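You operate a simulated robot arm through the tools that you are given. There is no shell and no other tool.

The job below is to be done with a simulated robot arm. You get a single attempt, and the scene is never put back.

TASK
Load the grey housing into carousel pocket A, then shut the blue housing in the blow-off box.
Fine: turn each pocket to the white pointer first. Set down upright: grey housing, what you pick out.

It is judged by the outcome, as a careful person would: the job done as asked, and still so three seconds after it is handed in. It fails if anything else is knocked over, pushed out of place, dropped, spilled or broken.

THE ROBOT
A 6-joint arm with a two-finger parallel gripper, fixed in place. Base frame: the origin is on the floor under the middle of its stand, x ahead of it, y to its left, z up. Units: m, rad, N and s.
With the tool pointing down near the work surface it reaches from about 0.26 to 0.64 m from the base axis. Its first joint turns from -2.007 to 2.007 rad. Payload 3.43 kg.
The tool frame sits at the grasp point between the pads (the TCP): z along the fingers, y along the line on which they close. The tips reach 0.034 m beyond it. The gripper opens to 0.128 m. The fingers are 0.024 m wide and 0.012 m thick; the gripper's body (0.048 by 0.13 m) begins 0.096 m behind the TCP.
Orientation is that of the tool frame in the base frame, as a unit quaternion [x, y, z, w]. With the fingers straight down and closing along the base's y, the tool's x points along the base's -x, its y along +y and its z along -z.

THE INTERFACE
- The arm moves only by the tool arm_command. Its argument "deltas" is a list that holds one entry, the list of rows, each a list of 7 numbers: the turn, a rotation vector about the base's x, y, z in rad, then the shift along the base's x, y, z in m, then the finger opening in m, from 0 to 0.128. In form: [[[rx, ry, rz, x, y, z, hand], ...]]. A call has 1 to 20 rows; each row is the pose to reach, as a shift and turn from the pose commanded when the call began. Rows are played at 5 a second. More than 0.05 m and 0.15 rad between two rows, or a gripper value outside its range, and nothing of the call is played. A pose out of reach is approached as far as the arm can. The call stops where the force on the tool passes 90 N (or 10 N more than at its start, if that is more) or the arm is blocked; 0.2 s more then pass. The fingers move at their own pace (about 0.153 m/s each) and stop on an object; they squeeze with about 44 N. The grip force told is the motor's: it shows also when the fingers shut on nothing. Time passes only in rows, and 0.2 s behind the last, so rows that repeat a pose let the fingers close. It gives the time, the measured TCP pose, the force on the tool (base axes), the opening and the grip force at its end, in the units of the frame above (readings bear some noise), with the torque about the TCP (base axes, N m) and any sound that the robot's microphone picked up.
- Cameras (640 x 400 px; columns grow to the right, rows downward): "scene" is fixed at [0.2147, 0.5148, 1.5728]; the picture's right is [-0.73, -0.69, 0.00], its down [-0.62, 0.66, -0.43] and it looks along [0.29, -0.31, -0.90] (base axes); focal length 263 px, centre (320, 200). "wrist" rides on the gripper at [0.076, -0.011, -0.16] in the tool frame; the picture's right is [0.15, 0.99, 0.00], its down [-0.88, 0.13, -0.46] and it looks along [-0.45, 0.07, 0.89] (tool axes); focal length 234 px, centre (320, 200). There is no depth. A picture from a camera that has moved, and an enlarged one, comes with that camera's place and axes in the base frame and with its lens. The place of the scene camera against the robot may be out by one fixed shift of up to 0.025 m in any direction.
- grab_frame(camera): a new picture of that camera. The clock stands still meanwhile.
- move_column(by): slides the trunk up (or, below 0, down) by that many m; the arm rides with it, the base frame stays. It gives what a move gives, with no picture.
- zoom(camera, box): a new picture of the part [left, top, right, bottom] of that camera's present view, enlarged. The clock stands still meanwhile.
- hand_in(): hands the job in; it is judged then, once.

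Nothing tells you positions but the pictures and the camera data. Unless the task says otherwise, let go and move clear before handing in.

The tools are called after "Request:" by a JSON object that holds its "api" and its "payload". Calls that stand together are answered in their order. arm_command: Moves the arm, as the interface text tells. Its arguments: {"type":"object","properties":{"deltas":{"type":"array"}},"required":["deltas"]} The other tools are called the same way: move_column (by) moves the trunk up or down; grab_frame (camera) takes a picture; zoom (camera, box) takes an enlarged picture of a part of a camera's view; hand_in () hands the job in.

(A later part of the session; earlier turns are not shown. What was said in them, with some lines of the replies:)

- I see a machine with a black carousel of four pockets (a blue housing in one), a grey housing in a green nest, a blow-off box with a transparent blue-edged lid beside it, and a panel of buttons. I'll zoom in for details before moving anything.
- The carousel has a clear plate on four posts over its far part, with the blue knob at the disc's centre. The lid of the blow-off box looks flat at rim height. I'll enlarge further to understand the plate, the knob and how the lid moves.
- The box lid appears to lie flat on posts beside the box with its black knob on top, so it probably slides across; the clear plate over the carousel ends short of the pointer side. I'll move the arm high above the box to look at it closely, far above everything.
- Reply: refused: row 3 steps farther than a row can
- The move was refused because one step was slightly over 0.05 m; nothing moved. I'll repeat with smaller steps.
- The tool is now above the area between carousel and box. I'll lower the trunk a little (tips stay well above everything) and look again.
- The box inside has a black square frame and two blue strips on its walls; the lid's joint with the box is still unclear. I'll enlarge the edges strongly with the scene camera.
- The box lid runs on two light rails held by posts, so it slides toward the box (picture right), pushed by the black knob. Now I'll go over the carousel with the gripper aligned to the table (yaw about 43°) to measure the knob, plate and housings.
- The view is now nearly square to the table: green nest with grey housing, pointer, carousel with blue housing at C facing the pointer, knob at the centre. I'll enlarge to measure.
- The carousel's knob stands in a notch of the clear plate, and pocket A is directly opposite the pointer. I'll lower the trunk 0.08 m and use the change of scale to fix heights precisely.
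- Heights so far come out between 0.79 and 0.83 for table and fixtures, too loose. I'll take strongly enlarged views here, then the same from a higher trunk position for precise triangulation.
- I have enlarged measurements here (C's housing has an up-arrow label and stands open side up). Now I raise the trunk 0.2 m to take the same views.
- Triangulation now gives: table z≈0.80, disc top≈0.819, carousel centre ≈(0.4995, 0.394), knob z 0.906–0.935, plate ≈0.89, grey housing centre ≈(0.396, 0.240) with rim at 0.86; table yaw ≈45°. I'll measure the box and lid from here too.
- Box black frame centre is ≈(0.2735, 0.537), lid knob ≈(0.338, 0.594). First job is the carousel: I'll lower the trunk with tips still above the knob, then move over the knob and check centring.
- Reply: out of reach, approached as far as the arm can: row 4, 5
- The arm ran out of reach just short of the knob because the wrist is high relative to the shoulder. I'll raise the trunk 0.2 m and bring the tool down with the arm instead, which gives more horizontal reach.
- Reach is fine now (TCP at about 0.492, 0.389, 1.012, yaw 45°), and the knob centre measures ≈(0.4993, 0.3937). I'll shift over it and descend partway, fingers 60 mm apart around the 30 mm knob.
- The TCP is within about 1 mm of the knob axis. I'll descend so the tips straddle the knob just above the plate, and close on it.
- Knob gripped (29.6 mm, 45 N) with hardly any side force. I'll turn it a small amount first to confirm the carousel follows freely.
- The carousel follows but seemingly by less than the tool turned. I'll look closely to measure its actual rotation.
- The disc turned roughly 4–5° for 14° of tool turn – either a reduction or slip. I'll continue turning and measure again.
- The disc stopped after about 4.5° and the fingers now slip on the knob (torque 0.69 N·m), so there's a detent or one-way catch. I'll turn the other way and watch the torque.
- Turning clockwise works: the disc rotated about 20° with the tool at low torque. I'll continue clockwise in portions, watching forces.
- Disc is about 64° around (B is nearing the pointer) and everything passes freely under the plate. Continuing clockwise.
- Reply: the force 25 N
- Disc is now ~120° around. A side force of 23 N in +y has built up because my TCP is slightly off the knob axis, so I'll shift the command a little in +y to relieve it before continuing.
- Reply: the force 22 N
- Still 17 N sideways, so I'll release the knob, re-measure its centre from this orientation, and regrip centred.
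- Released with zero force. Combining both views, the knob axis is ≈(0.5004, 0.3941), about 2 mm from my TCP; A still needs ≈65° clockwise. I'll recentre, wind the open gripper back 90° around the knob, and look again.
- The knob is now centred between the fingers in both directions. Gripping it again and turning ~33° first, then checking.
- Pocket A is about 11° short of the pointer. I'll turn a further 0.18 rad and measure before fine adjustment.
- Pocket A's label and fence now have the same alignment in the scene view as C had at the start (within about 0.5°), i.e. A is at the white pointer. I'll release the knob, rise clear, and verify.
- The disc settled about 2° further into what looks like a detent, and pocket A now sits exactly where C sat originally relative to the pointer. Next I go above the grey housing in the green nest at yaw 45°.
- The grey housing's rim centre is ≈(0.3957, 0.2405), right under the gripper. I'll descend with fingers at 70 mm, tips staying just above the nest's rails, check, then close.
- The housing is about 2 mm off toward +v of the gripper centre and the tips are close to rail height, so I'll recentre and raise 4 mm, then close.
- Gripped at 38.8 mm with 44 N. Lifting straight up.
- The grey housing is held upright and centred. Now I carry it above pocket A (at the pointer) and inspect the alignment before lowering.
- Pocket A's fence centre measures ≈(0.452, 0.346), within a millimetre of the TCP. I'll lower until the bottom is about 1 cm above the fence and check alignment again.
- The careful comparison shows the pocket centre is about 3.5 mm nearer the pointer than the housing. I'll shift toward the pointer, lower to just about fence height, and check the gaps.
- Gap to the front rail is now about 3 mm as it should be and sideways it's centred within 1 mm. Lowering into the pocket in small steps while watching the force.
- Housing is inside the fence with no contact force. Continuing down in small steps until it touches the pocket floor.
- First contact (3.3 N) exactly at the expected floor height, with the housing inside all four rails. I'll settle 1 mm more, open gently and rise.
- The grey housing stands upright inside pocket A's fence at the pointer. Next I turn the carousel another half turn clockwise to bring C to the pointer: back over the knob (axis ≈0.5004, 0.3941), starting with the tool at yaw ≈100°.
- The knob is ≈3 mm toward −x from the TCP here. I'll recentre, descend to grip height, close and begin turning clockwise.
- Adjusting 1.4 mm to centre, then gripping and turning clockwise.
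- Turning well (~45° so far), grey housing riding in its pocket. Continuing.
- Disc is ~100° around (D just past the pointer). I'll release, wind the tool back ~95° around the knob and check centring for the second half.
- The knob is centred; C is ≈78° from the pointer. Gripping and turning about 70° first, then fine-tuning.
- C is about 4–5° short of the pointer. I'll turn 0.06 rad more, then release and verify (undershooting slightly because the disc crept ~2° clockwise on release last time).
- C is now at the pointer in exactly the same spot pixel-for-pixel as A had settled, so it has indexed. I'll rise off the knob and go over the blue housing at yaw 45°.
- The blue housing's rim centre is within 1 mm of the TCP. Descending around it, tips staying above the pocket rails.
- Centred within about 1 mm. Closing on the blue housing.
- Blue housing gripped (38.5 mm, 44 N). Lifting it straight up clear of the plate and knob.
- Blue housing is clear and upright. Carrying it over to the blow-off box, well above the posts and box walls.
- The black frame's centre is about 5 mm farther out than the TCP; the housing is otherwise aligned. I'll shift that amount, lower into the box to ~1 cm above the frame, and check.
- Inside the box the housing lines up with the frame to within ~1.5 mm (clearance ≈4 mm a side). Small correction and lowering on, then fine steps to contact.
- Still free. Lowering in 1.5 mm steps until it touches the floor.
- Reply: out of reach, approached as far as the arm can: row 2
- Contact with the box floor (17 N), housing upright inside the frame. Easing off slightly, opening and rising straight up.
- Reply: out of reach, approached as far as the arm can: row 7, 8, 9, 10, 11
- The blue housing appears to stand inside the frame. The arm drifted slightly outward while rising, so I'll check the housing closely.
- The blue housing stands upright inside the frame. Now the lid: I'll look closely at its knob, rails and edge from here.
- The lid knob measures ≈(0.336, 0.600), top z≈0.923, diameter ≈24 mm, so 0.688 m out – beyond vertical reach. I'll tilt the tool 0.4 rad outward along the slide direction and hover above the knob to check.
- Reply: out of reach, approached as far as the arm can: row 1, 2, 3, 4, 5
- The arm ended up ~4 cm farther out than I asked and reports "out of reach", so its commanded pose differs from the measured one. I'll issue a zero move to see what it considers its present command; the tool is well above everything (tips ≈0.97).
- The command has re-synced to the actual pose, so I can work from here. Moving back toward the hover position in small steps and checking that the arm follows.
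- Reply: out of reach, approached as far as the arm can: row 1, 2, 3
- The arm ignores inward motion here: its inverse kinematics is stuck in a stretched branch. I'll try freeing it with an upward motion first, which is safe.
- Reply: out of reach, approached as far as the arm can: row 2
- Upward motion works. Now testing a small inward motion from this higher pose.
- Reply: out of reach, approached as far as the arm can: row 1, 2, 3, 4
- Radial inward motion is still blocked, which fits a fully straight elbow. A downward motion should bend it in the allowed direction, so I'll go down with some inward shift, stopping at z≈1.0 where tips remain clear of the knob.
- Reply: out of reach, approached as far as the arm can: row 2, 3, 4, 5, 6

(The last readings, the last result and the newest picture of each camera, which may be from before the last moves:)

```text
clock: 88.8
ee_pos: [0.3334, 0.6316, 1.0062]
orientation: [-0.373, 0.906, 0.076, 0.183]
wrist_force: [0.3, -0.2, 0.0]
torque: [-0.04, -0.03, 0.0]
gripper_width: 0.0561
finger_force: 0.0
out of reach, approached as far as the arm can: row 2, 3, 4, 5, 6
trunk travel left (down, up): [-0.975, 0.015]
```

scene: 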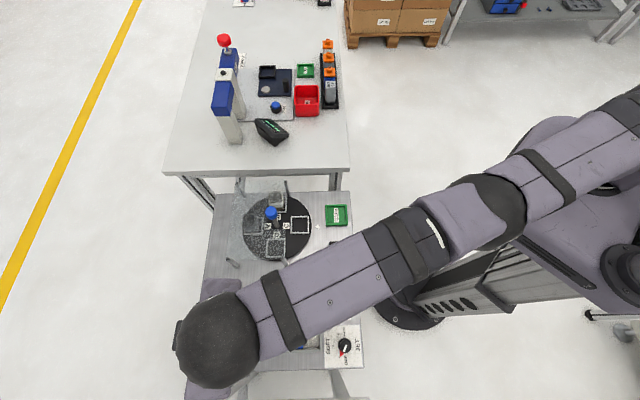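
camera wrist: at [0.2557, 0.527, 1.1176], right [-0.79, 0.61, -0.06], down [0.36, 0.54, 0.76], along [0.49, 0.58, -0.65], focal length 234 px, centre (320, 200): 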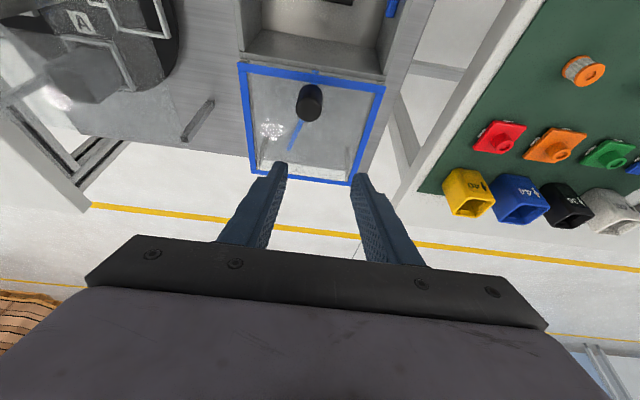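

The radius stays pinned regardless of height, so the solver seems to have flipped to the other elbow branch (elbow cannot fold there). The way back is through full extension: I'll go higher, make the tool vertical again, then stretch out and come down.

Request:
{"api": "arm_command", "payload": {"deltas": [[[0, 0, 0, 0, 0, 0.04, 0.056], [0, 0, 0, 0, 0, 0.08, 0.056], [-0.0707, 0.0707, 0, -0.01, -0.02, 0.11, 0.056], [-0.1414, 0.1414, 0, -0.02, -0.04, 0.11, 0.056], [-0.2121, 0.2121, 0, -0.03, -0.06, 0.11, 0.056], [-0.2828, 0.2828, 0, -0.04, -0.08, 0.11, 0.056], [-0.2828, 0.2828, 0, -0.04, -0.08, 0.11, 0.056]]]}}

Request:
{"api": "grab_frame", "payload": {"camera": "wrist"}}

```text
clock: 90.4
ee_pos: [0.2969, 0.5489, 1.1138]
orientation: [-0.381, 0.925, -0.001, -0.001]
wrist_force: [0.1, -0.1, 0.0]
torque: [0.01, 0.01, 0.0]
gripper_width: 0.0561
finger_force: 0.1
trunk travel left (down, up): [-0.975, 0.015]
```

```text
taken
camera wrist: at [0.2516, 0.4875, 1.2741], right [-0.8, 0.6, 0.0], down [0.53, 0.71, 0.45], along [0.27, 0.36, -0.89], focal length 234 px, centre (320, 200)
```

wrist: 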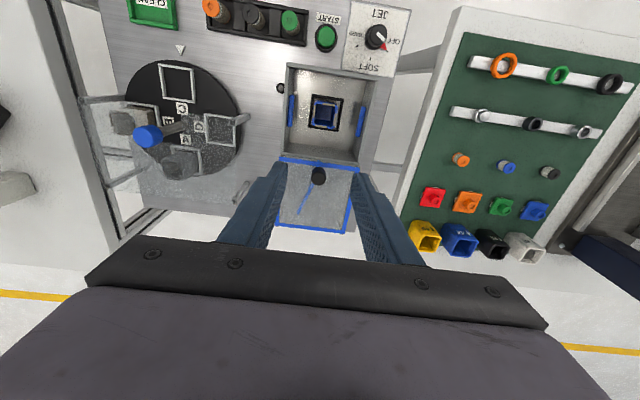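

Vertical again and this pose was reached without complaint. Testing inward motion from here.

Request:
{"api": "arm_command", "payload": {"deltas": [[[0, 0, 0, -0.007, -0.013, 0, 0.056], [0, 0, 0, -0.014, -0.026, 0, 0.056], [0, 0, 0, -0.014, -0.026, 0, 0.056]]]}}

```text
clock: 91.2
ee_pos: [0.2937, 0.5482, 1.1177]
orientation: [-0.381, 0.924, -0.002, -0.001]
wrist_force: [0.2, -0.8, 0.5]
torque: [-0.03, 0.0, 0.01]
gripper_width: 0.056
finger_force: 0.0
out of reach, approached as far as the arm can: row 1, 2, 3
trunk travel left (down, up): [-0.975, 0.015]
```

Inward is blocked as expected. Now stretching outward to full extension, then descending a bit and coming back in, at a safe height.

Request:
{"api": "arm_command", "payload": {"deltas": [[[0, 0, 0, 0.008, 0.015, 0, 0.056], [0, 0, 0, 0.016, 0.03, 0, 0.056], [0, 0, 0, 0.02, 0.037, 0, 0.056], [0, 0, 0, 0.02, 0.037, -0.03, 0.056], [0, 0, 0, 0.02, 0.037, -0.06, 0.056], [0, 0, 0, 0.02, 0.037, -0.08, 0.056]]]}}

Request:
{"api": "arm_command", "payload": {"deltas": [[[0, 0, 0, -0.007, -0.013, 0, 0.056], [0, 0, 0, -0.014, -0.026, 0, 0.056], [0, 0, 0, -0.021, -0.039, 0, 0.056], [0, 0, 0, -0.028, -0.052, 0, 0.056], [0, 0, 0, -0.028, -0.052, 0, 0.056]]]}}

```text
clock: 92.6
ee_pos: [0.299, 0.5548, 1.038]
orientation: [-0.381, 0.925, 0.0, 0.0]
wrist_force: [0.2, -0.3, -0.2]
torque: [0.01, 0.01, -0.01]
gripper_width: 0.056
finger_force: 0.1
out of reach, approached as far as the arm can: row 1, 2, 3, 4, 5, 6
trunk travel left (down, up): [-0.975, 0.015]
```

```text
clock: 93.8
ee_pos: [0.2966, 0.5525, 1.0384]
orientation: [-0.38, 0.925, 0.0, -0.001]
wrist_force: [0.1, 0.7, 0.0]
torque: [-0.01, 0.02, -0.01]
gripper_width: 0.0562
finger_force: 0.1
out of reach, approached as far as the arm can: row 1, 2, 3, 4, 5
trunk travel left (down, up): [-0.975, 0.015]
```

Both outward and inward are refused, so the arm is exactly at full stretch (a singular pose). I'll try inward combined with upward steps to let the elbow fold.

Request:
{"api": "arm_command", "payload": {"deltas": [[[0, 0, 0, -0.006, -0.011, 0.045, 0.056], [0, 0, 0, -0.012, -0.022, 0.085, 0.056], [0, 0, 0, -0.02, -0.038, 0.12, 0.056], [0, 0, 0, -0.028, -0.052, 0.12, 0.056], [0, 0, 0, -0.028, -0.052, 0.12, 0.056]]]}}

```text
clock: 95.0
ee_pos: [0.2865, 0.545, 1.1565]
orientation: [-0.382, 0.924, -0.001, 0.0]
wrist_force: [-0.1, 0.7, -0.1]
torque: [-0.01, -0.01, 0.02]
gripper_width: 0.0558
finger_force: 0.1
out of reach, approached as far as the arm can: row 1, 2, 3, 4, 5
trunk travel left (down, up): [-0.975, 0.015]
```

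Still at full stretch. I'll hold an inward target over many rows, giving the solver time to fold the elbow; the tool is high and clear.

Request:
{"api": "arm_command", "payload": {"deltas": [[[0, 0, 0, -0.007, -0.013, 0, 0.056], [0, 0, 0, -0.014, -0.026, 0, 0.056], [0, 0, 0, -0.02, -0.038, 0, 0.056], [0, 0, 0, -0.02, -0.038, 0, 0.056], [0, 0, 0, -0.02, -0.038, 0, 0.056], [0, 0, 0, -0.02, -0.038, 0, 0.056], [0, 0, 0, -0.02, -0.038, 0, 0.056], [0, 0, 0, -0.02, -0.038, 0, 0.056], [0, 0, 0, -0.02, -0.038, 0, 0.056], [0, 0, 0, -0.02, -0.038, 0, 0.056], [0, 0, 0, -0.02, -0.038, 0, 0.056], [0, 0, 0, -0.02, -0.038, 0, 0.056]]]}}

Request:
{"api": "grab_frame", "payload": {"camera": "scene"}}

```text
clock: 97.6
ee_pos: [0.2847, 0.5457, 1.1568]
orientation: [-0.381, 0.924, 0.0, -0.001]
wrist_force: [0.0, -0.5, 0.0]
torque: [0.01, 0.02, -0.01]
gripper_width: 0.056
finger_force: 0.1
out of reach, approached as far as the arm can: row 1, 2, 3, 4, 5, 6, 7, 8, 9, 10, 11, 12
trunk travel left (down, up): [-0.975, 0.015]
```

```text
taken
```

scene: 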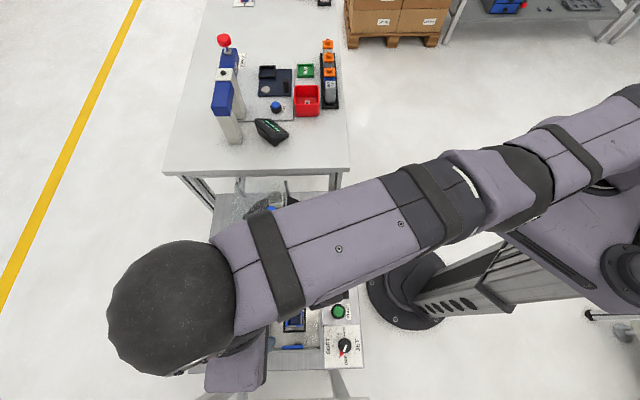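

The numbers fit: the elbow is slightly past straight, at its stop on the wrong side, with max reach ≈0.63 m out here. I'll stretch to exactly straight, then in one go command down-and-inward, so the elbow folds the normal way.

Request:
{"api": "arm_command", "payload": {"deltas": [[[0, 0, 0, 0.0058, 0.0138, 0, 0.056], [0, 0, 0, 0.0078, 0.0184, 0, 0.056], [0, 0, 0, 0.0031, 0.0074, 0, 0.056], [0, 0, 0, -0.0039, -0.0092, -0.04, 0.056], [0, 0, 0, -0.0117, -0.0276, -0.075, 0.056], [0, 0, 0, -0.0195, -0.046, -0.1, 0.056], [0, 0, 0, -0.0195, -0.046, -0.1, 0.056]]]}}

```text
clock: 99.2
ee_pos: [0.2879, 0.5541, 1.0816]
orientation: [-0.381, 0.924, -0.001, -0.001]
wrist_force: [-1.3, -0.3, 0.3]
torque: [-0.03, -0.02, -0.01]
gripper_width: 0.0559
finger_force: 0.1
out of reach, approached as far as the arm can: row 1, 2, 3, 4, 5, 6, 7
trunk travel left (down, up): [-0.975, 0.015]
```

Request:
{"api": "arm_command", "payload": {"deltas": [[[0, 0, 0, -0.004, -0.009, -0.03, 0.056], [0, 0, 0, -0.008, -0.018, -0.03, 0.056], [0, 0, 0, -0.008, -0.018, -0.03, 0.056], [0, 0, 0, -0.008, -0.018, -0.03, 0.056]]]}}

```text
clock: 100.2
ee_pos: [0.2869, 0.5568, 1.0507]
orientation: [-0.381, 0.925, 0.0, 0.0]
wrist_force: [-0.1, -0.3, 0.8]
torque: [-0.02, -0.01, 0.0]
gripper_width: 0.0559
finger_force: 0.0
out of reach, approached as far as the arm can: row 1, 2, 3, 4
trunk travel left (down, up): [-0.975, 0.015]
```

The elbow needs to cross to its normal side, which downward motion along the limit of reach should do. First I go up along the edge of reach, keeping the arm just straight.

Request:
{"api": "arm_command", "payload": {"deltas": [[[0, 0, 0, 0.0012, 0.0028, 0.0375, 0.056], [0, 0, 0, 0.0004, 0.0009, 0.075, 0.056], [0, 0, 0, -0.0023, -0.0055, 0.1125, 0.056], [0, 0, 0, -0.0066, -0.0156, 0.15, 0.056], [0, 0, 0, -0.0066, -0.0156, 0.15, 0.056]]]}}

Request:
{"api": "arm_command", "payload": {"deltas": [[[0, 0, 0, 0, 0, 0, 0.056]]]}}

```text
clock: 101.4
ee_pos: [0.2818, 0.5411, 1.198]
orientation: [-0.381, 0.925, 0.0, -0.002]
wrist_force: [0.1, 0.3, -0.8]
torque: [-0.04, 0.05, -0.02]
gripper_width: 0.0561
finger_force: 0.0
trunk travel left (down, up): [-0.975, 0.015]
```

```text
clock: 101.8
ee_pos: [0.2822, 0.5396, 1.1995]
orientation: [-0.381, 0.925, 0.0, 0.0]
wrist_force: [-0.4, 0.5, -0.3]
torque: [-0.01, 0.01, 0.0]
gripper_width: 0.0562
finger_force: 0.0
trunk travel left (down, up): [-0.975, 0.015]
```

That pose was accepted. Now straight, then descending along the reach limit and gradually inward in one call.

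Request:
{"api": "arm_command", "payload": {"deltas": [[[0, 0, 0, 0.002, 0.0046, 0, 0.056], [0, 0, 0, 0.0058, 0.0138, -0.048, 0.056], [0, 0, 0, 0.0086, 0.0202, -0.096, 0.056], [0, 0, 0, 0.0094, 0.0221, -0.144, 0.056], [0, 0, 0, 0.007, 0.0166, -0.19, 0.056], [0, 0, 0, 0.0, 0.0, -0.22, 0.056], [0, 0, 0, -0.0078, -0.0184, -0.22, 0.056], [0, 0, 0, -0.0078, -0.0184, -0.22, 0.056]]]}}

```text
clock: 103.6
ee_pos: [0.2726, 0.5213, 0.9788]
orientation: [-0.381, 0.925, -0.001, 0.0]
wrist_force: [0.5, 0.4, -0.5]
torque: [0.01, -0.03, 0.0]
gripper_width: 0.0562
finger_force: 0.1
out of reach, approached as far as the arm can: row 1
trunk travel left (down, up): [-0.975, 0.015]
```

Freed – the arm follows commands again. I'll raise the tool, then lower the trunk 0.1 m so the coming work is comfortably inside reach.

Request:
{"api": "arm_command", "payload": {"deltas": [[[0, 0, 0, 0, 0, 0.04, 0.056], [0, 0, 0, 0, 0, 0.08, 0.056], [0, 0, 0, -0.003, -0.008, 0.12, 0.056], [0, 0, 0, -0.003, -0.008, 0.12, 0.056]]]}}

Request:
{"api": "move_column", "payload": {"by": -0.1}}

Request:
{"api": "grab_frame", "payload": {"camera": "scene"}}

Request:
{"api": "grab_frame", "payload": {"camera": "wrist"}}

```text
clock: 104.6
ee_pos: [0.2706, 0.5113, 1.0989]
orientation: [-0.382, 0.924, 0.0, -0.001]
wrist_force: [0.4, 0.7, 0.0]
torque: [-0.04, 0.03, -0.05]
gripper_width: 0.0562
finger_force: 0.1
trunk travel left (down, up): [-0.975, 0.015]
```

```text
clock: 105.9
ee_pos: [0.2707, 0.5094, 0.9987]
orientation: [-0.381, 0.924, 0.0, -0.001]
wrist_force: [-0.7, 0.2, 0.2]
torque: [0.02, -0.01, 0.0]
gripper_width: 0.0561
finger_force: 0.1
trunk travel left (down, up): [-0.875, 0.115]
```

```text
taken
```

scene: 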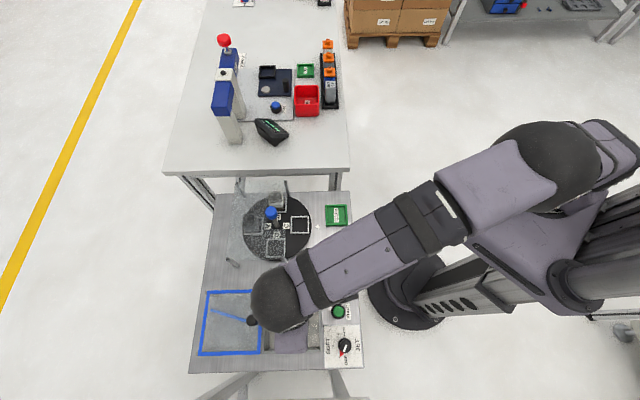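

```text
taken
camera wrist: at [0.225, 0.4491, 1.1589], right [-0.8, 0.6, 0.0], down [0.53, 0.71, 0.46], along [0.27, 0.37, -0.89], focal length 234 px, centre (320, 200)
```

wrist: 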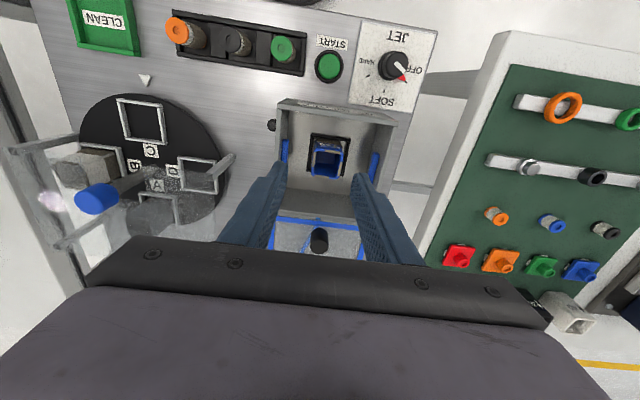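

Elbow is back to normal and nothing was disturbed. Now tilting 0.4 rad outward while moving over the lid knob.

Request:
{"api": "arm_command", "payload": {"deltas": [[[0.0566, -0.0566, 0, 0.0115, 0.0162, 0.01, 0.056], [0.1131, -0.1131, 0, 0.023, 0.0324, 0.01, 0.056], [0.1697, -0.1697, 0, 0.0344, 0.0486, 0.01, 0.056], [0.2263, -0.2263, 0, 0.0459, 0.0648, 0.01, 0.056], [0.2828, -0.2828, 0, 0.0574, 0.081, 0.005, 0.056], [0.2828, -0.2828, 0, 0.0574, 0.081, 0.0, 0.056]]]}}

Request:
{"api": "zoom", "payload": {"camera": "wrist", "box": [240, 90, 400, 220]}}

Request:
{"api": "zoom", "payload": {"camera": "scene", "box": [190, 280, 290, 360]}}

```text
clock: 107.3
ee_pos: [0.3275, 0.5909, 0.9989]
orientation: [-0.375, 0.906, 0.077, 0.184]
wrist_force: [-0.6, 0.3, -0.5]
torque: [0.01, 0.0, 0.02]
gripper_width: 0.0559
finger_force: 0.0
trunk travel left (down, up): [-0.875, 0.115]
```

```text
3.08 times, centred on (320, 155) of wrist
camera zoom: at [0.2426, 0.4903, 1.1165], right [-0.79, 0.61, -0.06], down [0.36, 0.54, 0.76], along [0.49, 0.59, -0.64], focal length 720 px, centre (320, 338)
```

zoom: 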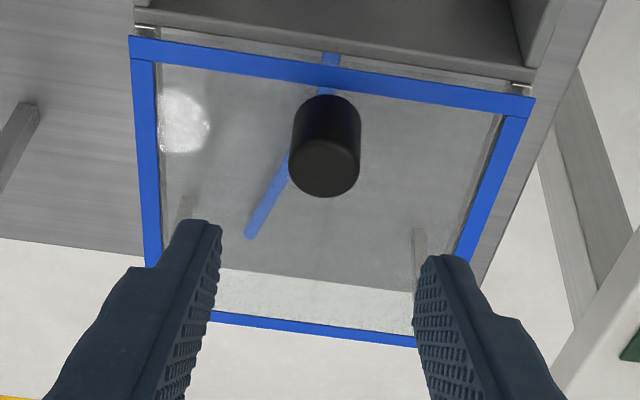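

```text
5.00 times, centred on (240, 320) of scene
camera zoom: at [0.2147, 0.5148, 1.5728], right [-0.73, -0.69, 0.0], down [-0.62, 0.66, -0.43], along [0.29, -0.31, -0.9], focal length 1317 px, centre (720, -400)
```

zoom: 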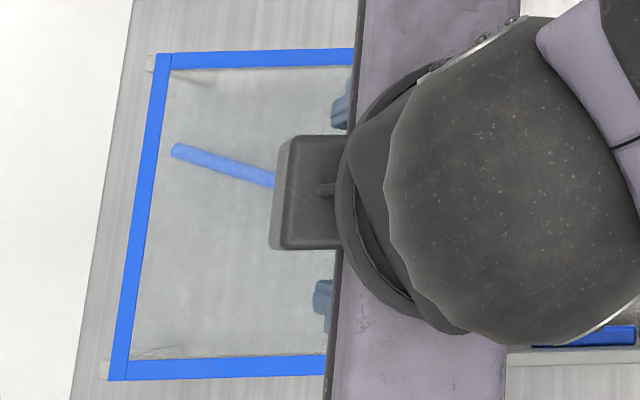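

The knob lies exactly where expected relative to the fingers ((0.3366, 0.5993), z 0.899–0.923). Descending so the finger ends straddle the knob just above the lid.

Request:
{"api": "arm_command", "payload": {"deltas": [[[0, 0, 0, 0.0002, -0.0004, -0.02, 0.056], [0, 0, 0, 0.0002, -0.0004, -0.04, 0.056], [0, 0, 0, 0.0002, -0.0004, -0.05, 0.056], [0, 0, 0, 0.0002, -0.0004, -0.058, 0.056], [0, 0, 0, 0.0002, -0.0004, -0.058, 0.056]]]}}

Request:
{"api": "zoom", "payload": {"camera": "wrist", "box": [240, 110, 400, 220]}}

```text
clock: 108.5
ee_pos: [0.3296, 0.5917, 0.9432]
orientation: [-0.374, 0.906, 0.077, 0.183]
wrist_force: [0.0, 0.3, 0.0]
torque: [-0.01, 0.03, 0.02]
gripper_width: 0.0561
finger_force: 0.0
trunk travel left (down, up): [-0.875, 0.115]
```

```text
3.64 times, centred on (320, 165) of wrist
camera zoom: at [0.2427, 0.4904, 1.0599], right [-0.79, 0.61, -0.06], down [0.36, 0.54, 0.76], along [0.49, 0.59, -0.64], focal length 852 px, centre (320, 327)
```

zoom: 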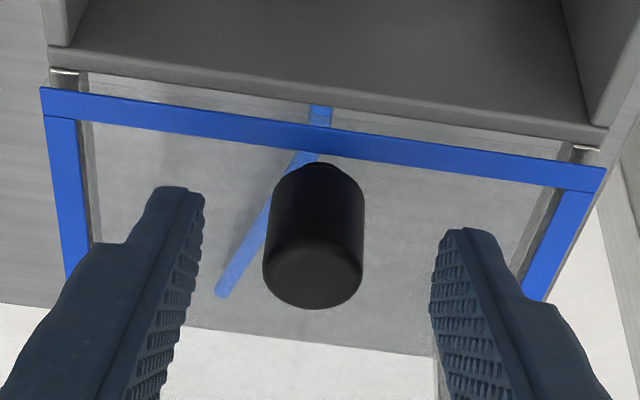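

Fingers straddle the knob symmetrically with ~7 mm above the lid. Lowering 3 mm and closing on the knob.

Request:
{"api": "arm_command", "payload": {"deltas": [[[0, 0, 0, 0, 0, -0.003, 0.056], [0, 0, 0, 0, 0, -0.003, 0.04], [0, 0, 0, 0, 0, -0.003, 0.03], [0, 0, 0, 0, 0, -0.003, 0.015], [0, 0, 0, 0, 0, -0.003, 0.015], [0, 0, 0, 0, 0, -0.003, 0.015]]]}}

Request:
{"api": "zoom", "payload": {"camera": "wrist", "box": [240, 110, 400, 220]}}

```text
clock: 109.9
ee_pos: [0.3282, 0.5895, 0.9391]
orientation: [-0.374, 0.906, 0.075, 0.184]
wrist_force: [5.5, -4.4, 1.1]
torque: [-0.6, -0.26, -0.14]
gripper_width: 0.0234
finger_force: 44.8
trunk travel left (down, up): [-0.875, 0.115]
```

```text
3.64 times, centred on (320, 165) of wrist
camera zoom: at [0.2434, 0.4895, 1.0565], right [-0.79, 0.61, -0.06], down [0.36, 0.54, 0.76], along [0.49, 0.58, -0.64], focal length 852 px, centre (320, 327)
```

zoom: 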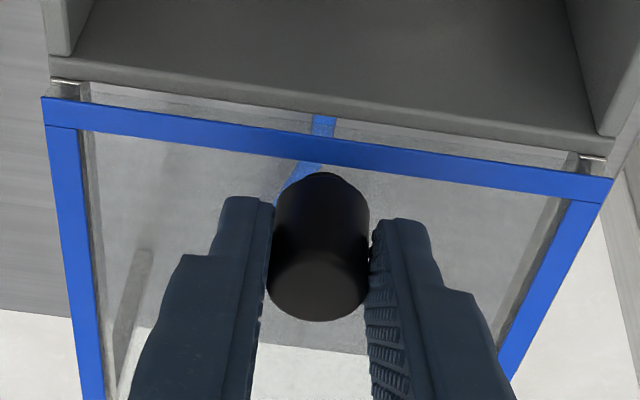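

Knob gripped (23.4 mm, 45 N). Pulling the lid 2 cm along the slide toward the box to test.

Request:
{"api": "arm_command", "payload": {"deltas": [[[0, 0, 0, -0.0035, -0.0035, 0, 0.015], [0, 0, 0, -0.0071, -0.0071, 0, 0.015], [0, 0, 0, -0.0106, -0.0106, 0, 0.015], [0, 0, 0, -0.0141, -0.0141, 0, 0.015], [0, 0, 0, -0.0141, -0.0141, 0, 0.015]]]}}

Request:
{"api": "zoom", "payload": {"camera": "wrist", "box": [240, 110, 400, 220]}}

Request:
{"api": "zoom", "payload": {"camera": "scene", "box": [190, 280, 290, 360]}}

```text
clock: 111.1
ee_pos: [0.3147, 0.5766, 0.9385]
orientation: [-0.374, 0.906, 0.077, 0.184]
wrist_force: [5.4, -4.5, 5.8]
torque: [-0.19, -0.59, -0.15]
gripper_width: 0.0234
finger_force: 44.6
trunk travel left (down, up): [-0.875, 0.115]
```

```text
3.64 times, centred on (320, 165) of wrist
camera zoom: at [0.2289, 0.4747, 1.0561], right [-0.79, 0.61, -0.06], down [0.36, 0.54, 0.76], along [0.49, 0.59, -0.64], focal length 852 px, centre (320, 327)
```

zoom: 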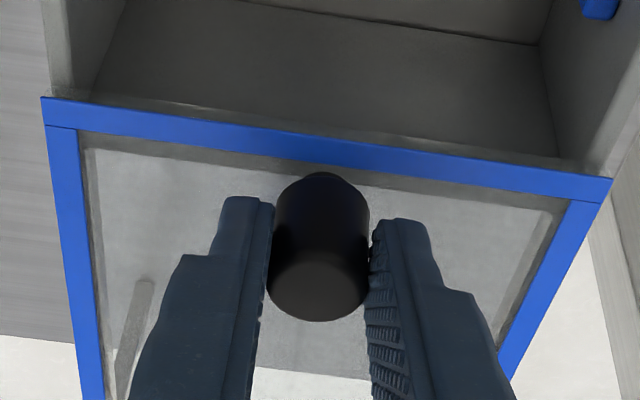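

```text
5.00 times, centred on (240, 320) of scene
camera zoom: at [0.2147, 0.5148, 1.5728], right [-0.73, -0.69, 0.0], down [-0.62, 0.66, -0.43], along [0.29, -0.31, -0.9], focal length 1317 px, centre (720, -400)
```

zoom: 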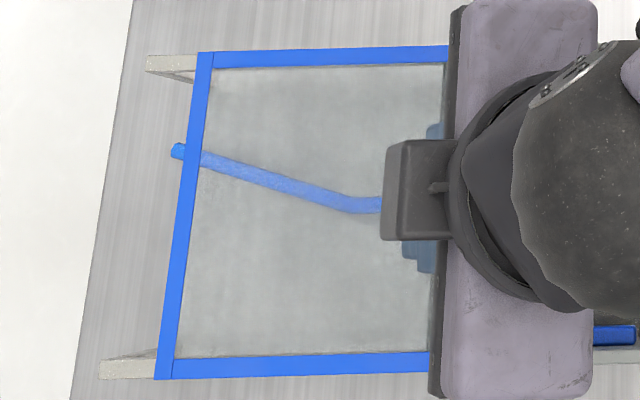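

The lid slides freely on its rails. Continuing along the same line, 9 cm more in 1 cm steps.

Request:
{"api": "arm_command", "payload": {"deltas": [[[0, 0, 0, -0.0067, -0.0075, 0.0003, 0.015], [0, 0, 0, -0.0135, -0.0147, 0.0003, 0.015], [0, 0, 0, -0.0206, -0.0218, 0.0003, 0.015], [0, 0, 0, -0.0277, -0.0289, 0.0003, 0.015], [0, 0, 0, -0.0347, -0.0359, 0.0003, 0.015], [0, 0, 0, -0.0418, -0.043, 0.0003, 0.015], [0, 0, 0, -0.0489, -0.0501, 0.0003, 0.015], [0, 0, 0, -0.0559, -0.0571, 0.0003, 0.015], [0, 0, 0, -0.063, -0.0642, 0.0003, 0.015], [0, 0, 0, -0.063, -0.0642, 0.0003, 0.015]]]}}

Request:
{"api": "grab_frame", "payload": {"camera": "wrist"}}

Request:
{"api": "zoom", "payload": {"camera": "scene", "box": [190, 270, 370, 380]}}

```text
clock: 113.3
ee_pos: [0.2504, 0.5127, 0.9384]
orientation: [-0.374, 0.906, 0.076, 0.183]
wrist_force: [2.2, -3.8, -2.2]
torque: [0.05, -0.68, 0.07]
gripper_width: 0.0235
finger_force: 45.0
trunk travel left (down, up): [-0.875, 0.115]
```

```text
taken
camera wrist: at [0.1654, 0.4116, 1.0566], right [-0.79, 0.61, -0.06], down [0.36, 0.54, 0.76], along [0.49, 0.58, -0.65], focal length 234 px, centre (320, 200)
```

wrist: 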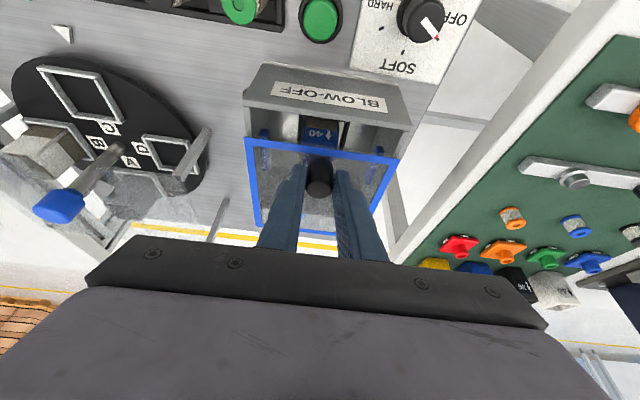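

```text
3.56 times, centred on (280, 325) of scene
camera zoom: at [0.2147, 0.5148, 1.5728], right [-0.73, -0.69, 0.0], down [-0.62, 0.66, -0.43], along [0.29, -0.31, -0.9], focal length 937 px, centre (462, -244)
```

zoom: 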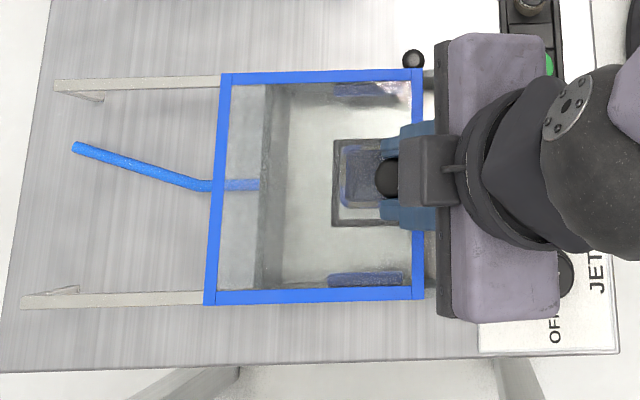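

Lid is three-quarters shut; about 3.3 cm remain. Continuing in smaller steps while watching for the end stop.

Request:
{"api": "arm_command", "payload": {"deltas": [[[0, 0, 0, -0.0042, -0.0042, 0, 0.015], [0, 0, 0, -0.0085, -0.0085, 0, 0.015], [0, 0, 0, -0.0127, -0.0127, 0, 0.015], [0, 0, 0, -0.017, -0.017, 0, 0.015], [0, 0, 0, -0.0205, -0.0205, 0, 0.015], [0, 0, 0, -0.0205, -0.0205, 0, 0.015]]]}}

Request:
{"api": "grab_frame", "payload": {"camera": "wrist"}}

Request:
{"api": "zoom", "payload": {"camera": "scene", "box": [190, 270, 370, 380]}}

```text
clock: 114.7
ee_pos: [0.2312, 0.4926, 0.94]
orientation: [-0.374, 0.906, 0.077, 0.184]
wrist_force: [0.6, -1.6, 0.0]
torque: [-0.75, 0.15, -0.11]
gripper_width: 0.0233
finger_force: 45.3
trunk travel left (down, up): [-0.875, 0.115]
```

```text
taken
camera wrist: at [0.1451, 0.391, 1.0563], right [-0.79, 0.61, -0.06], down [0.36, 0.54, 0.76], along [0.49, 0.59, -0.64], focal length 234 px, centre (320, 200)
```

wrist: 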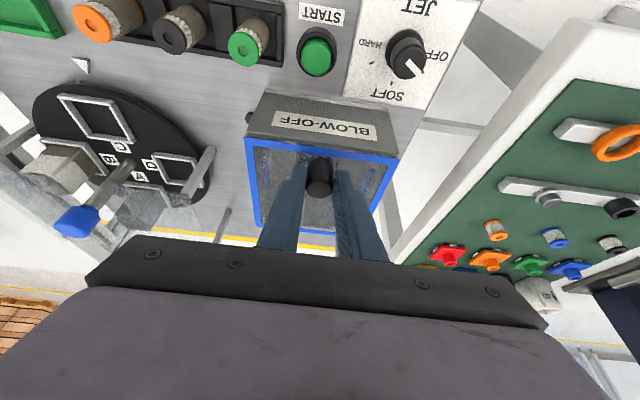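

```text
3.56 times, centred on (280, 325) of scene
camera zoom: at [0.2147, 0.5148, 1.5728], right [-0.73, -0.69, 0.0], down [-0.62, 0.66, -0.43], along [0.29, -0.31, -0.9], focal length 937 px, centre (462, -244)
```

zoom: 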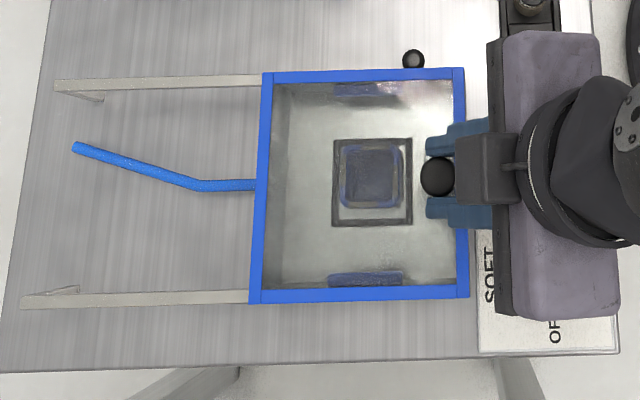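

The lid now appears to cover the box. I'll zoom on its edges to see if any gap remains.

Request:
{"api": "zoom", "payload": {"camera": "wrist", "box": [230, 80, 420, 200]}}

Request:
{"api": "zoom", "payload": {"camera": "scene", "box": [255, 280, 335, 360]}}

Request:
{"api": "zoom", "payload": {"camera": "scene", "box": [300, 280, 340, 305]}}

Request:
{"api": "zoom", "payload": {"camera": "scene", "box": [250, 335, 290, 360]}}

```text
3.33 times, centred on (325, 140) of wrist
camera zoom: at [0.1451, 0.391, 1.0563], right [-0.79, 0.61, -0.06], down [0.36, 0.54, 0.76], along [0.49, 0.59, -0.64], focal length 781 px, centre (303, 400)
```

zoom: 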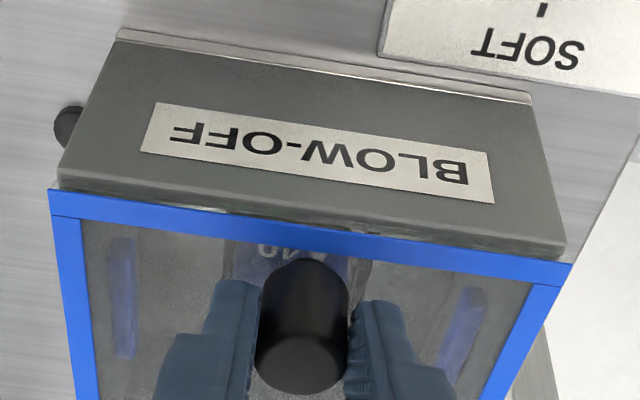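

```text
5.00 times, centred on (295, 320) of scene
camera zoom: at [0.2147, 0.5148, 1.5728], right [-0.73, -0.69, 0.0], down [-0.62, 0.66, -0.43], along [0.29, -0.31, -0.9], focal length 1317 px, centre (445, -400)
```

zoom: 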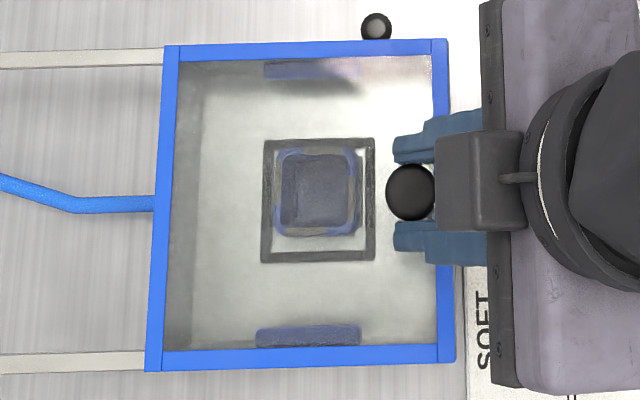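

```text
16.00 times, centred on (320, 292) of scene
camera zoom: at [0.2147, 0.5148, 1.5728], right [-0.73, -0.69, 0.0], down [-0.62, 0.66, -0.43], along [0.29, -0.31, -0.9], focal length 4215 px, centre (320, -1280)
```

zoom: 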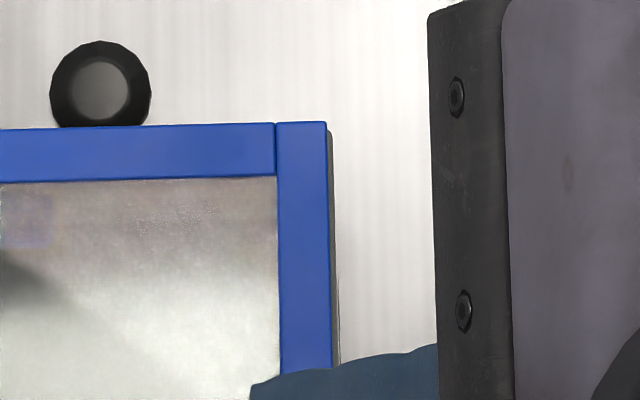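

```text
16.00 times, centred on (270, 348) of scene
camera zoom: at [0.2147, 0.5148, 1.5728], right [-0.73, -0.69, 0.0], down [-0.62, 0.66, -0.43], along [0.29, -0.31, -0.9], focal length 4215 px, centre (1120, -2160)
```

zoom: 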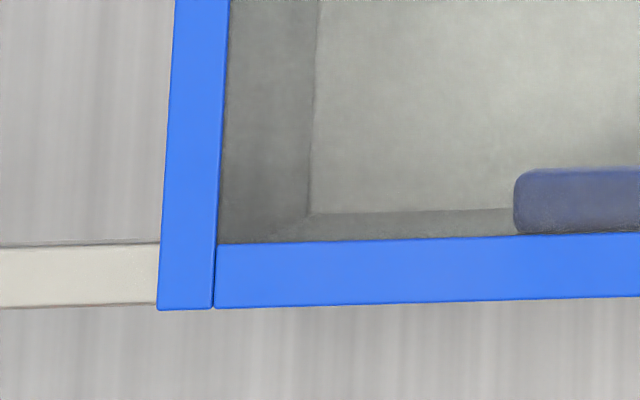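

The lid's frame covers the walls almost exactly. I'll nudge it 2–3 mm more to feel whether there is an end stop.

Request:
{"api": "arm_command", "payload": {"deltas": [[[0, 0, 0, -0.0007, -0.0007, 0, 0.015], [0, 0, 0, -0.0014, -0.0014, 0, 0.015], [0, 0, 0, -0.0018, -0.0018, 0, 0.015], [0, 0, 0, -0.0018, -0.0018, 0, 0.015]]]}}

Request:
{"api": "zoom", "payload": {"camera": "scene", "box": [300, 280, 340, 305]}}

Request:
{"api": "zoom", "payload": {"camera": "wrist", "box": [230, 80, 420, 200]}}

```text
clock: 115.7
ee_pos: [0.2298, 0.4904, 0.938]
orientation: [-0.375, 0.905, 0.077, 0.183]
wrist_force: [5.4, 4.0, -1.2]
torque: [0.08, -0.69, -0.04]
gripper_width: 0.0234
finger_force: 44.9
trunk travel left (down, up): [-0.875, 0.115]
```

```text
16.00 times, centred on (320, 292) of scene
camera zoom: at [0.2147, 0.5148, 1.5728], right [-0.73, -0.69, 0.0], down [-0.62, 0.66, -0.43], along [0.29, -0.31, -0.9], focal length 4215 px, centre (320, -1280)
```

zoom: 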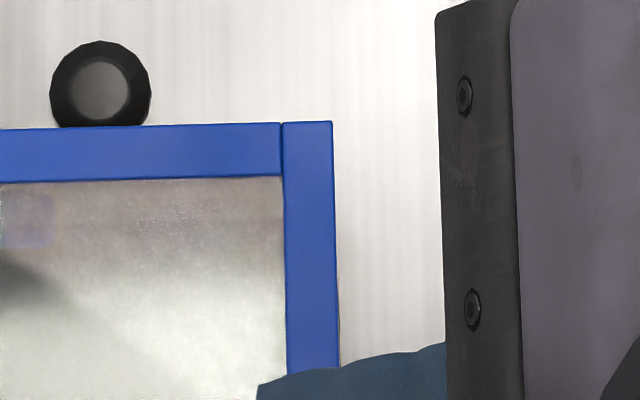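

```text
3.33 times, centred on (325, 140) of wrist
camera zoom: at [0.1446, 0.3901, 1.0562], right [-0.79, 0.61, -0.06], down [0.36, 0.54, 0.76], along [0.49, 0.59, -0.64], focal length 781 px, centre (303, 400)
```

zoom: 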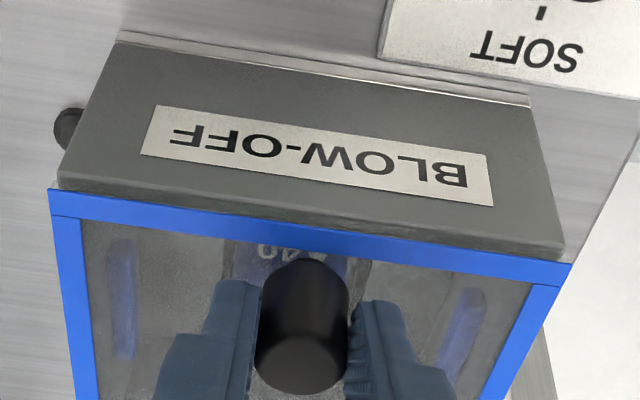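

A resisting force of ~7 N appeared, suggesting the end stop. One more millimetre to confirm it's fully shut.

Request:
{"api": "arm_command", "payload": {"deltas": [[[0, 0, 0, -0.0009, -0.0009, 0, 0.015], [0, 0, 0, -0.0014, -0.0014, 0, 0.015], [0, 0, 0, -0.0014, -0.0014, 0, 0.015]]]}}

```text
clock: 116.5
ee_pos: [0.2306, 0.4907, 0.9391]
orientation: [-0.373, 0.906, 0.077, 0.183]
wrist_force: [14.7, 11.4, 0.8]
torque: [0.41, -1.17, -0.04]
gripper_width: 0.0236
finger_force: 44.5
trunk travel left (down, up): [-0.875, 0.115]
```

Force rose to 18.6 N with no movement: the lid is against its stop, fully shut. I'll take off the pull, open the fingers and lift straight up.

Request:
{"api": "arm_command", "payload": {"deltas": [[[0, 0, 0, 0.0012, 0.0012, 0, 0.015], [0, 0, 0, 0.0022, 0.0022, 0, 0.015], [0, 0, 0, 0.0022, 0.0022, 0, 0.03], [0, 0, 0, 0.0022, 0.0022, 0, 0.042], [0, 0, 0, 0.0022, 0.0022, 0, 0.05], [0, 0, 0, 0.0022, 0.0022, 0.02, 0.05], [0, 0, 0, 0.0022, 0.0022, 0.05, 0.05], [0, 0, 0, 0.0022, 0.0022, 0.09, 0.05], [0, 0, 0, 0.0022, 0.0022, 0.13, 0.05]]]}}

Request:
{"api": "zoom", "payload": {"camera": "wrist", "box": [230, 60, 420, 200]}}

Request:
{"api": "zoom", "payload": {"camera": "scene", "box": [190, 270, 370, 380]}}

```text
clock: 118.5
ee_pos: [0.2309, 0.4904, 1.0685]
orientation: [-0.374, 0.906, 0.077, 0.183]
wrist_force: [-0.3, -0.2, 0.7]
torque: [0.02, -0.02, -0.02]
gripper_width: 0.0499
finger_force: 0.0
trunk travel left (down, up): [-0.875, 0.115]
```

```text
2.86 times, centred on (325, 130) of wrist
camera zoom: at [0.1449, 0.3902, 1.1859], right [-0.79, 0.61, -0.06], down [0.36, 0.54, 0.76], along [0.49, 0.58, -0.64], focal length 669 px, centre (306, 400)
```

zoom: 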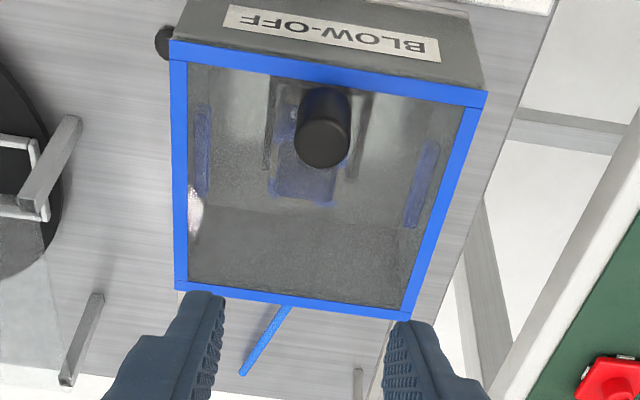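

```text
3.56 times, centred on (280, 325) of scene
camera zoom: at [0.2147, 0.5148, 1.5728], right [-0.73, -0.69, 0.0], down [-0.62, 0.66, -0.43], along [0.29, -0.31, -0.9], focal length 937 px, centre (462, -244)
```

zoom: 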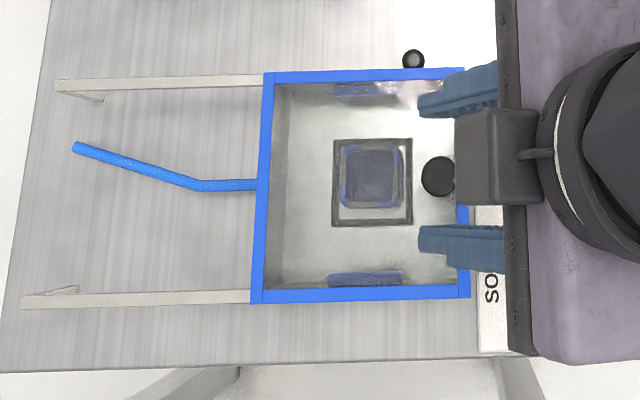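

The lid is shut over the upright blue housing. I'll retract the arm up and away and take a final look at everything.

Request:
{"api": "arm_command", "payload": {"deltas": [[[0, 0, 0, 0, -0.005, 0.04, 0.05], [-0.0707, 0.0707, 0, 0.005, -0.02, 0.08, 0.06], [-0.1414, 0.1414, 0, 0.015, -0.04, 0.1, 0.07], [-0.2121, 0.2121, 0, 0.03, -0.07, 0.11, 0.08], [-0.2828, 0.2828, 0, 0.045, -0.1, 0.12, 0.09], [-0.2828, 0.2828, 0, 0.06, -0.14, 0.12, 0.1], [-0.2828, 0.2828, 0, 0.07, -0.18, 0.12, 0.1], [-0.2828, 0.2828, 0, 0.08, -0.22, 0.12, 0.1], [-0.2828, 0.2828, 0, 0.09, -0.26, 0.12, 0.1]]]}}

Request:
{"api": "grab_frame", "payload": {"camera": "scene"}}

Request:
{"api": "zoom", "payload": {"camera": "scene", "box": [190, 180, 370, 380]}}

Request:
{"api": "zoom", "payload": {"camera": "scene", "box": [225, 180, 325, 270]}}

Request:
{"api": "zoom", "payload": {"camera": "scene", "box": [255, 280, 335, 360]}}

```text
clock: 120.5
ee_pos: [0.3185, 0.2294, 1.1876]
orientation: [-0.382, 0.924, 0.0, 0.0]
wrist_force: [0.6, -1.4, 0.4]
torque: [0.0, 0.04, -0.03]
gripper_width: 0.0998
finger_force: 0.1
trunk travel left (down, up): [-0.875, 0.115]
```

```text
taken
```

scene: 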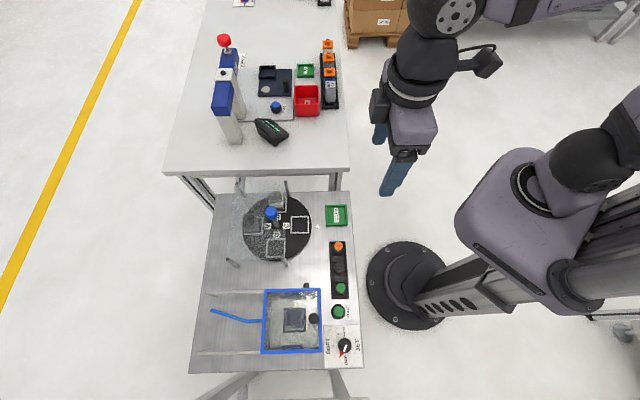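

```text
2.00 times, centred on (280, 280) of scene
camera zoom: at [0.2147, 0.5148, 1.5728], right [-0.73, -0.69, 0.0], down [-0.62, 0.66, -0.43], along [0.29, -0.31, -0.9], focal length 527 px, centre (400, 40)
```

zoom: 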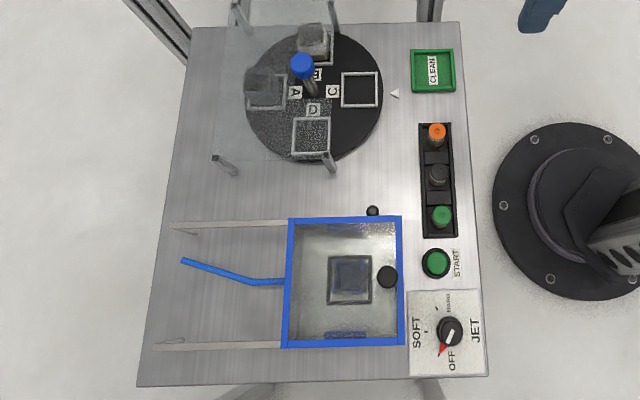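

```text
4.44 times, centred on (275, 225) of scene
camera zoom: at [0.2147, 0.5148, 1.5728], right [-0.73, -0.69, 0.0], down [-0.62, 0.66, -0.43], along [0.29, -0.31, -0.9], focal length 1171 px, centre (520, 89)
```

zoom: 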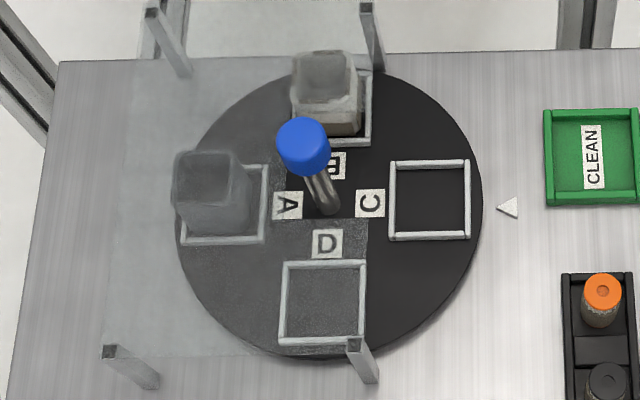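

```text
5.00 times, centred on (295, 320) of scene
camera zoom: at [0.2147, 0.5148, 1.5728], right [-0.73, -0.69, 0.0], down [-0.62, 0.66, -0.43], along [0.29, -0.31, -0.9], focal length 1317 px, centre (445, -400)
```

zoom: 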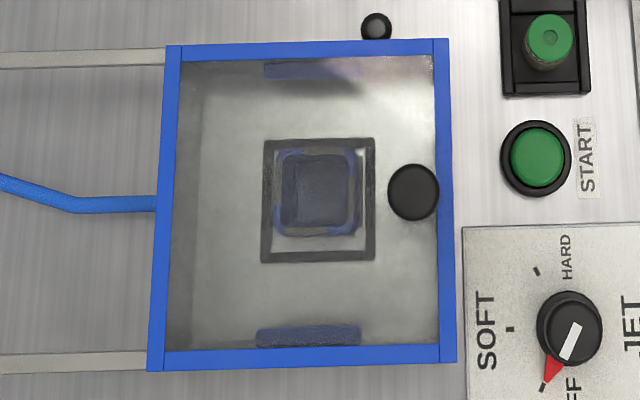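

Everything looks right. The grey housing stands upright in pocket A, and C is empty at the pointer. The blue housing stands upright in the box with the lid against its stop. Nothing else was moved and the arm is clear, so I'm handing in.

Request:
{"api": "hand_in", "payload": {}}

```text
The job is handed in.
```

The job is done and handed in. The grey housing stands upright in carousel pocket A, and the blue housing is shut in the blow-off box.

- **Grey housing:** I turned the carousel until A was at the white pointer, then set the housing down inside A's rails.
- **Blue housing:** I turned C to the pointer, lifted the blue housing out and set it upright inside the black frame in the box.
- **Lid:** I slid it along its rails until it met its end stop. The pull rose to about 19 N with no further movement.
- **Carousel turning:** My first try, counter-clockwise, stopped after about 4.5° and the fingers slipped on the knob. All the turning after that was clockwise, and the second half turn carried the grey housing round to the far side, under the clear plate.
- **Arm drift:** After I let go of the blue housing, the arm drifted a few centimetres outward, then stuck at full stretch until I worked it free. I checked the housing straight after the drift and again at the end, and it had stayed upright in the frame.

In the last pictures nothing else had been knocked over or moved. I didn't touch the START button or the JET dial, and the gripper is open with the arm clear.
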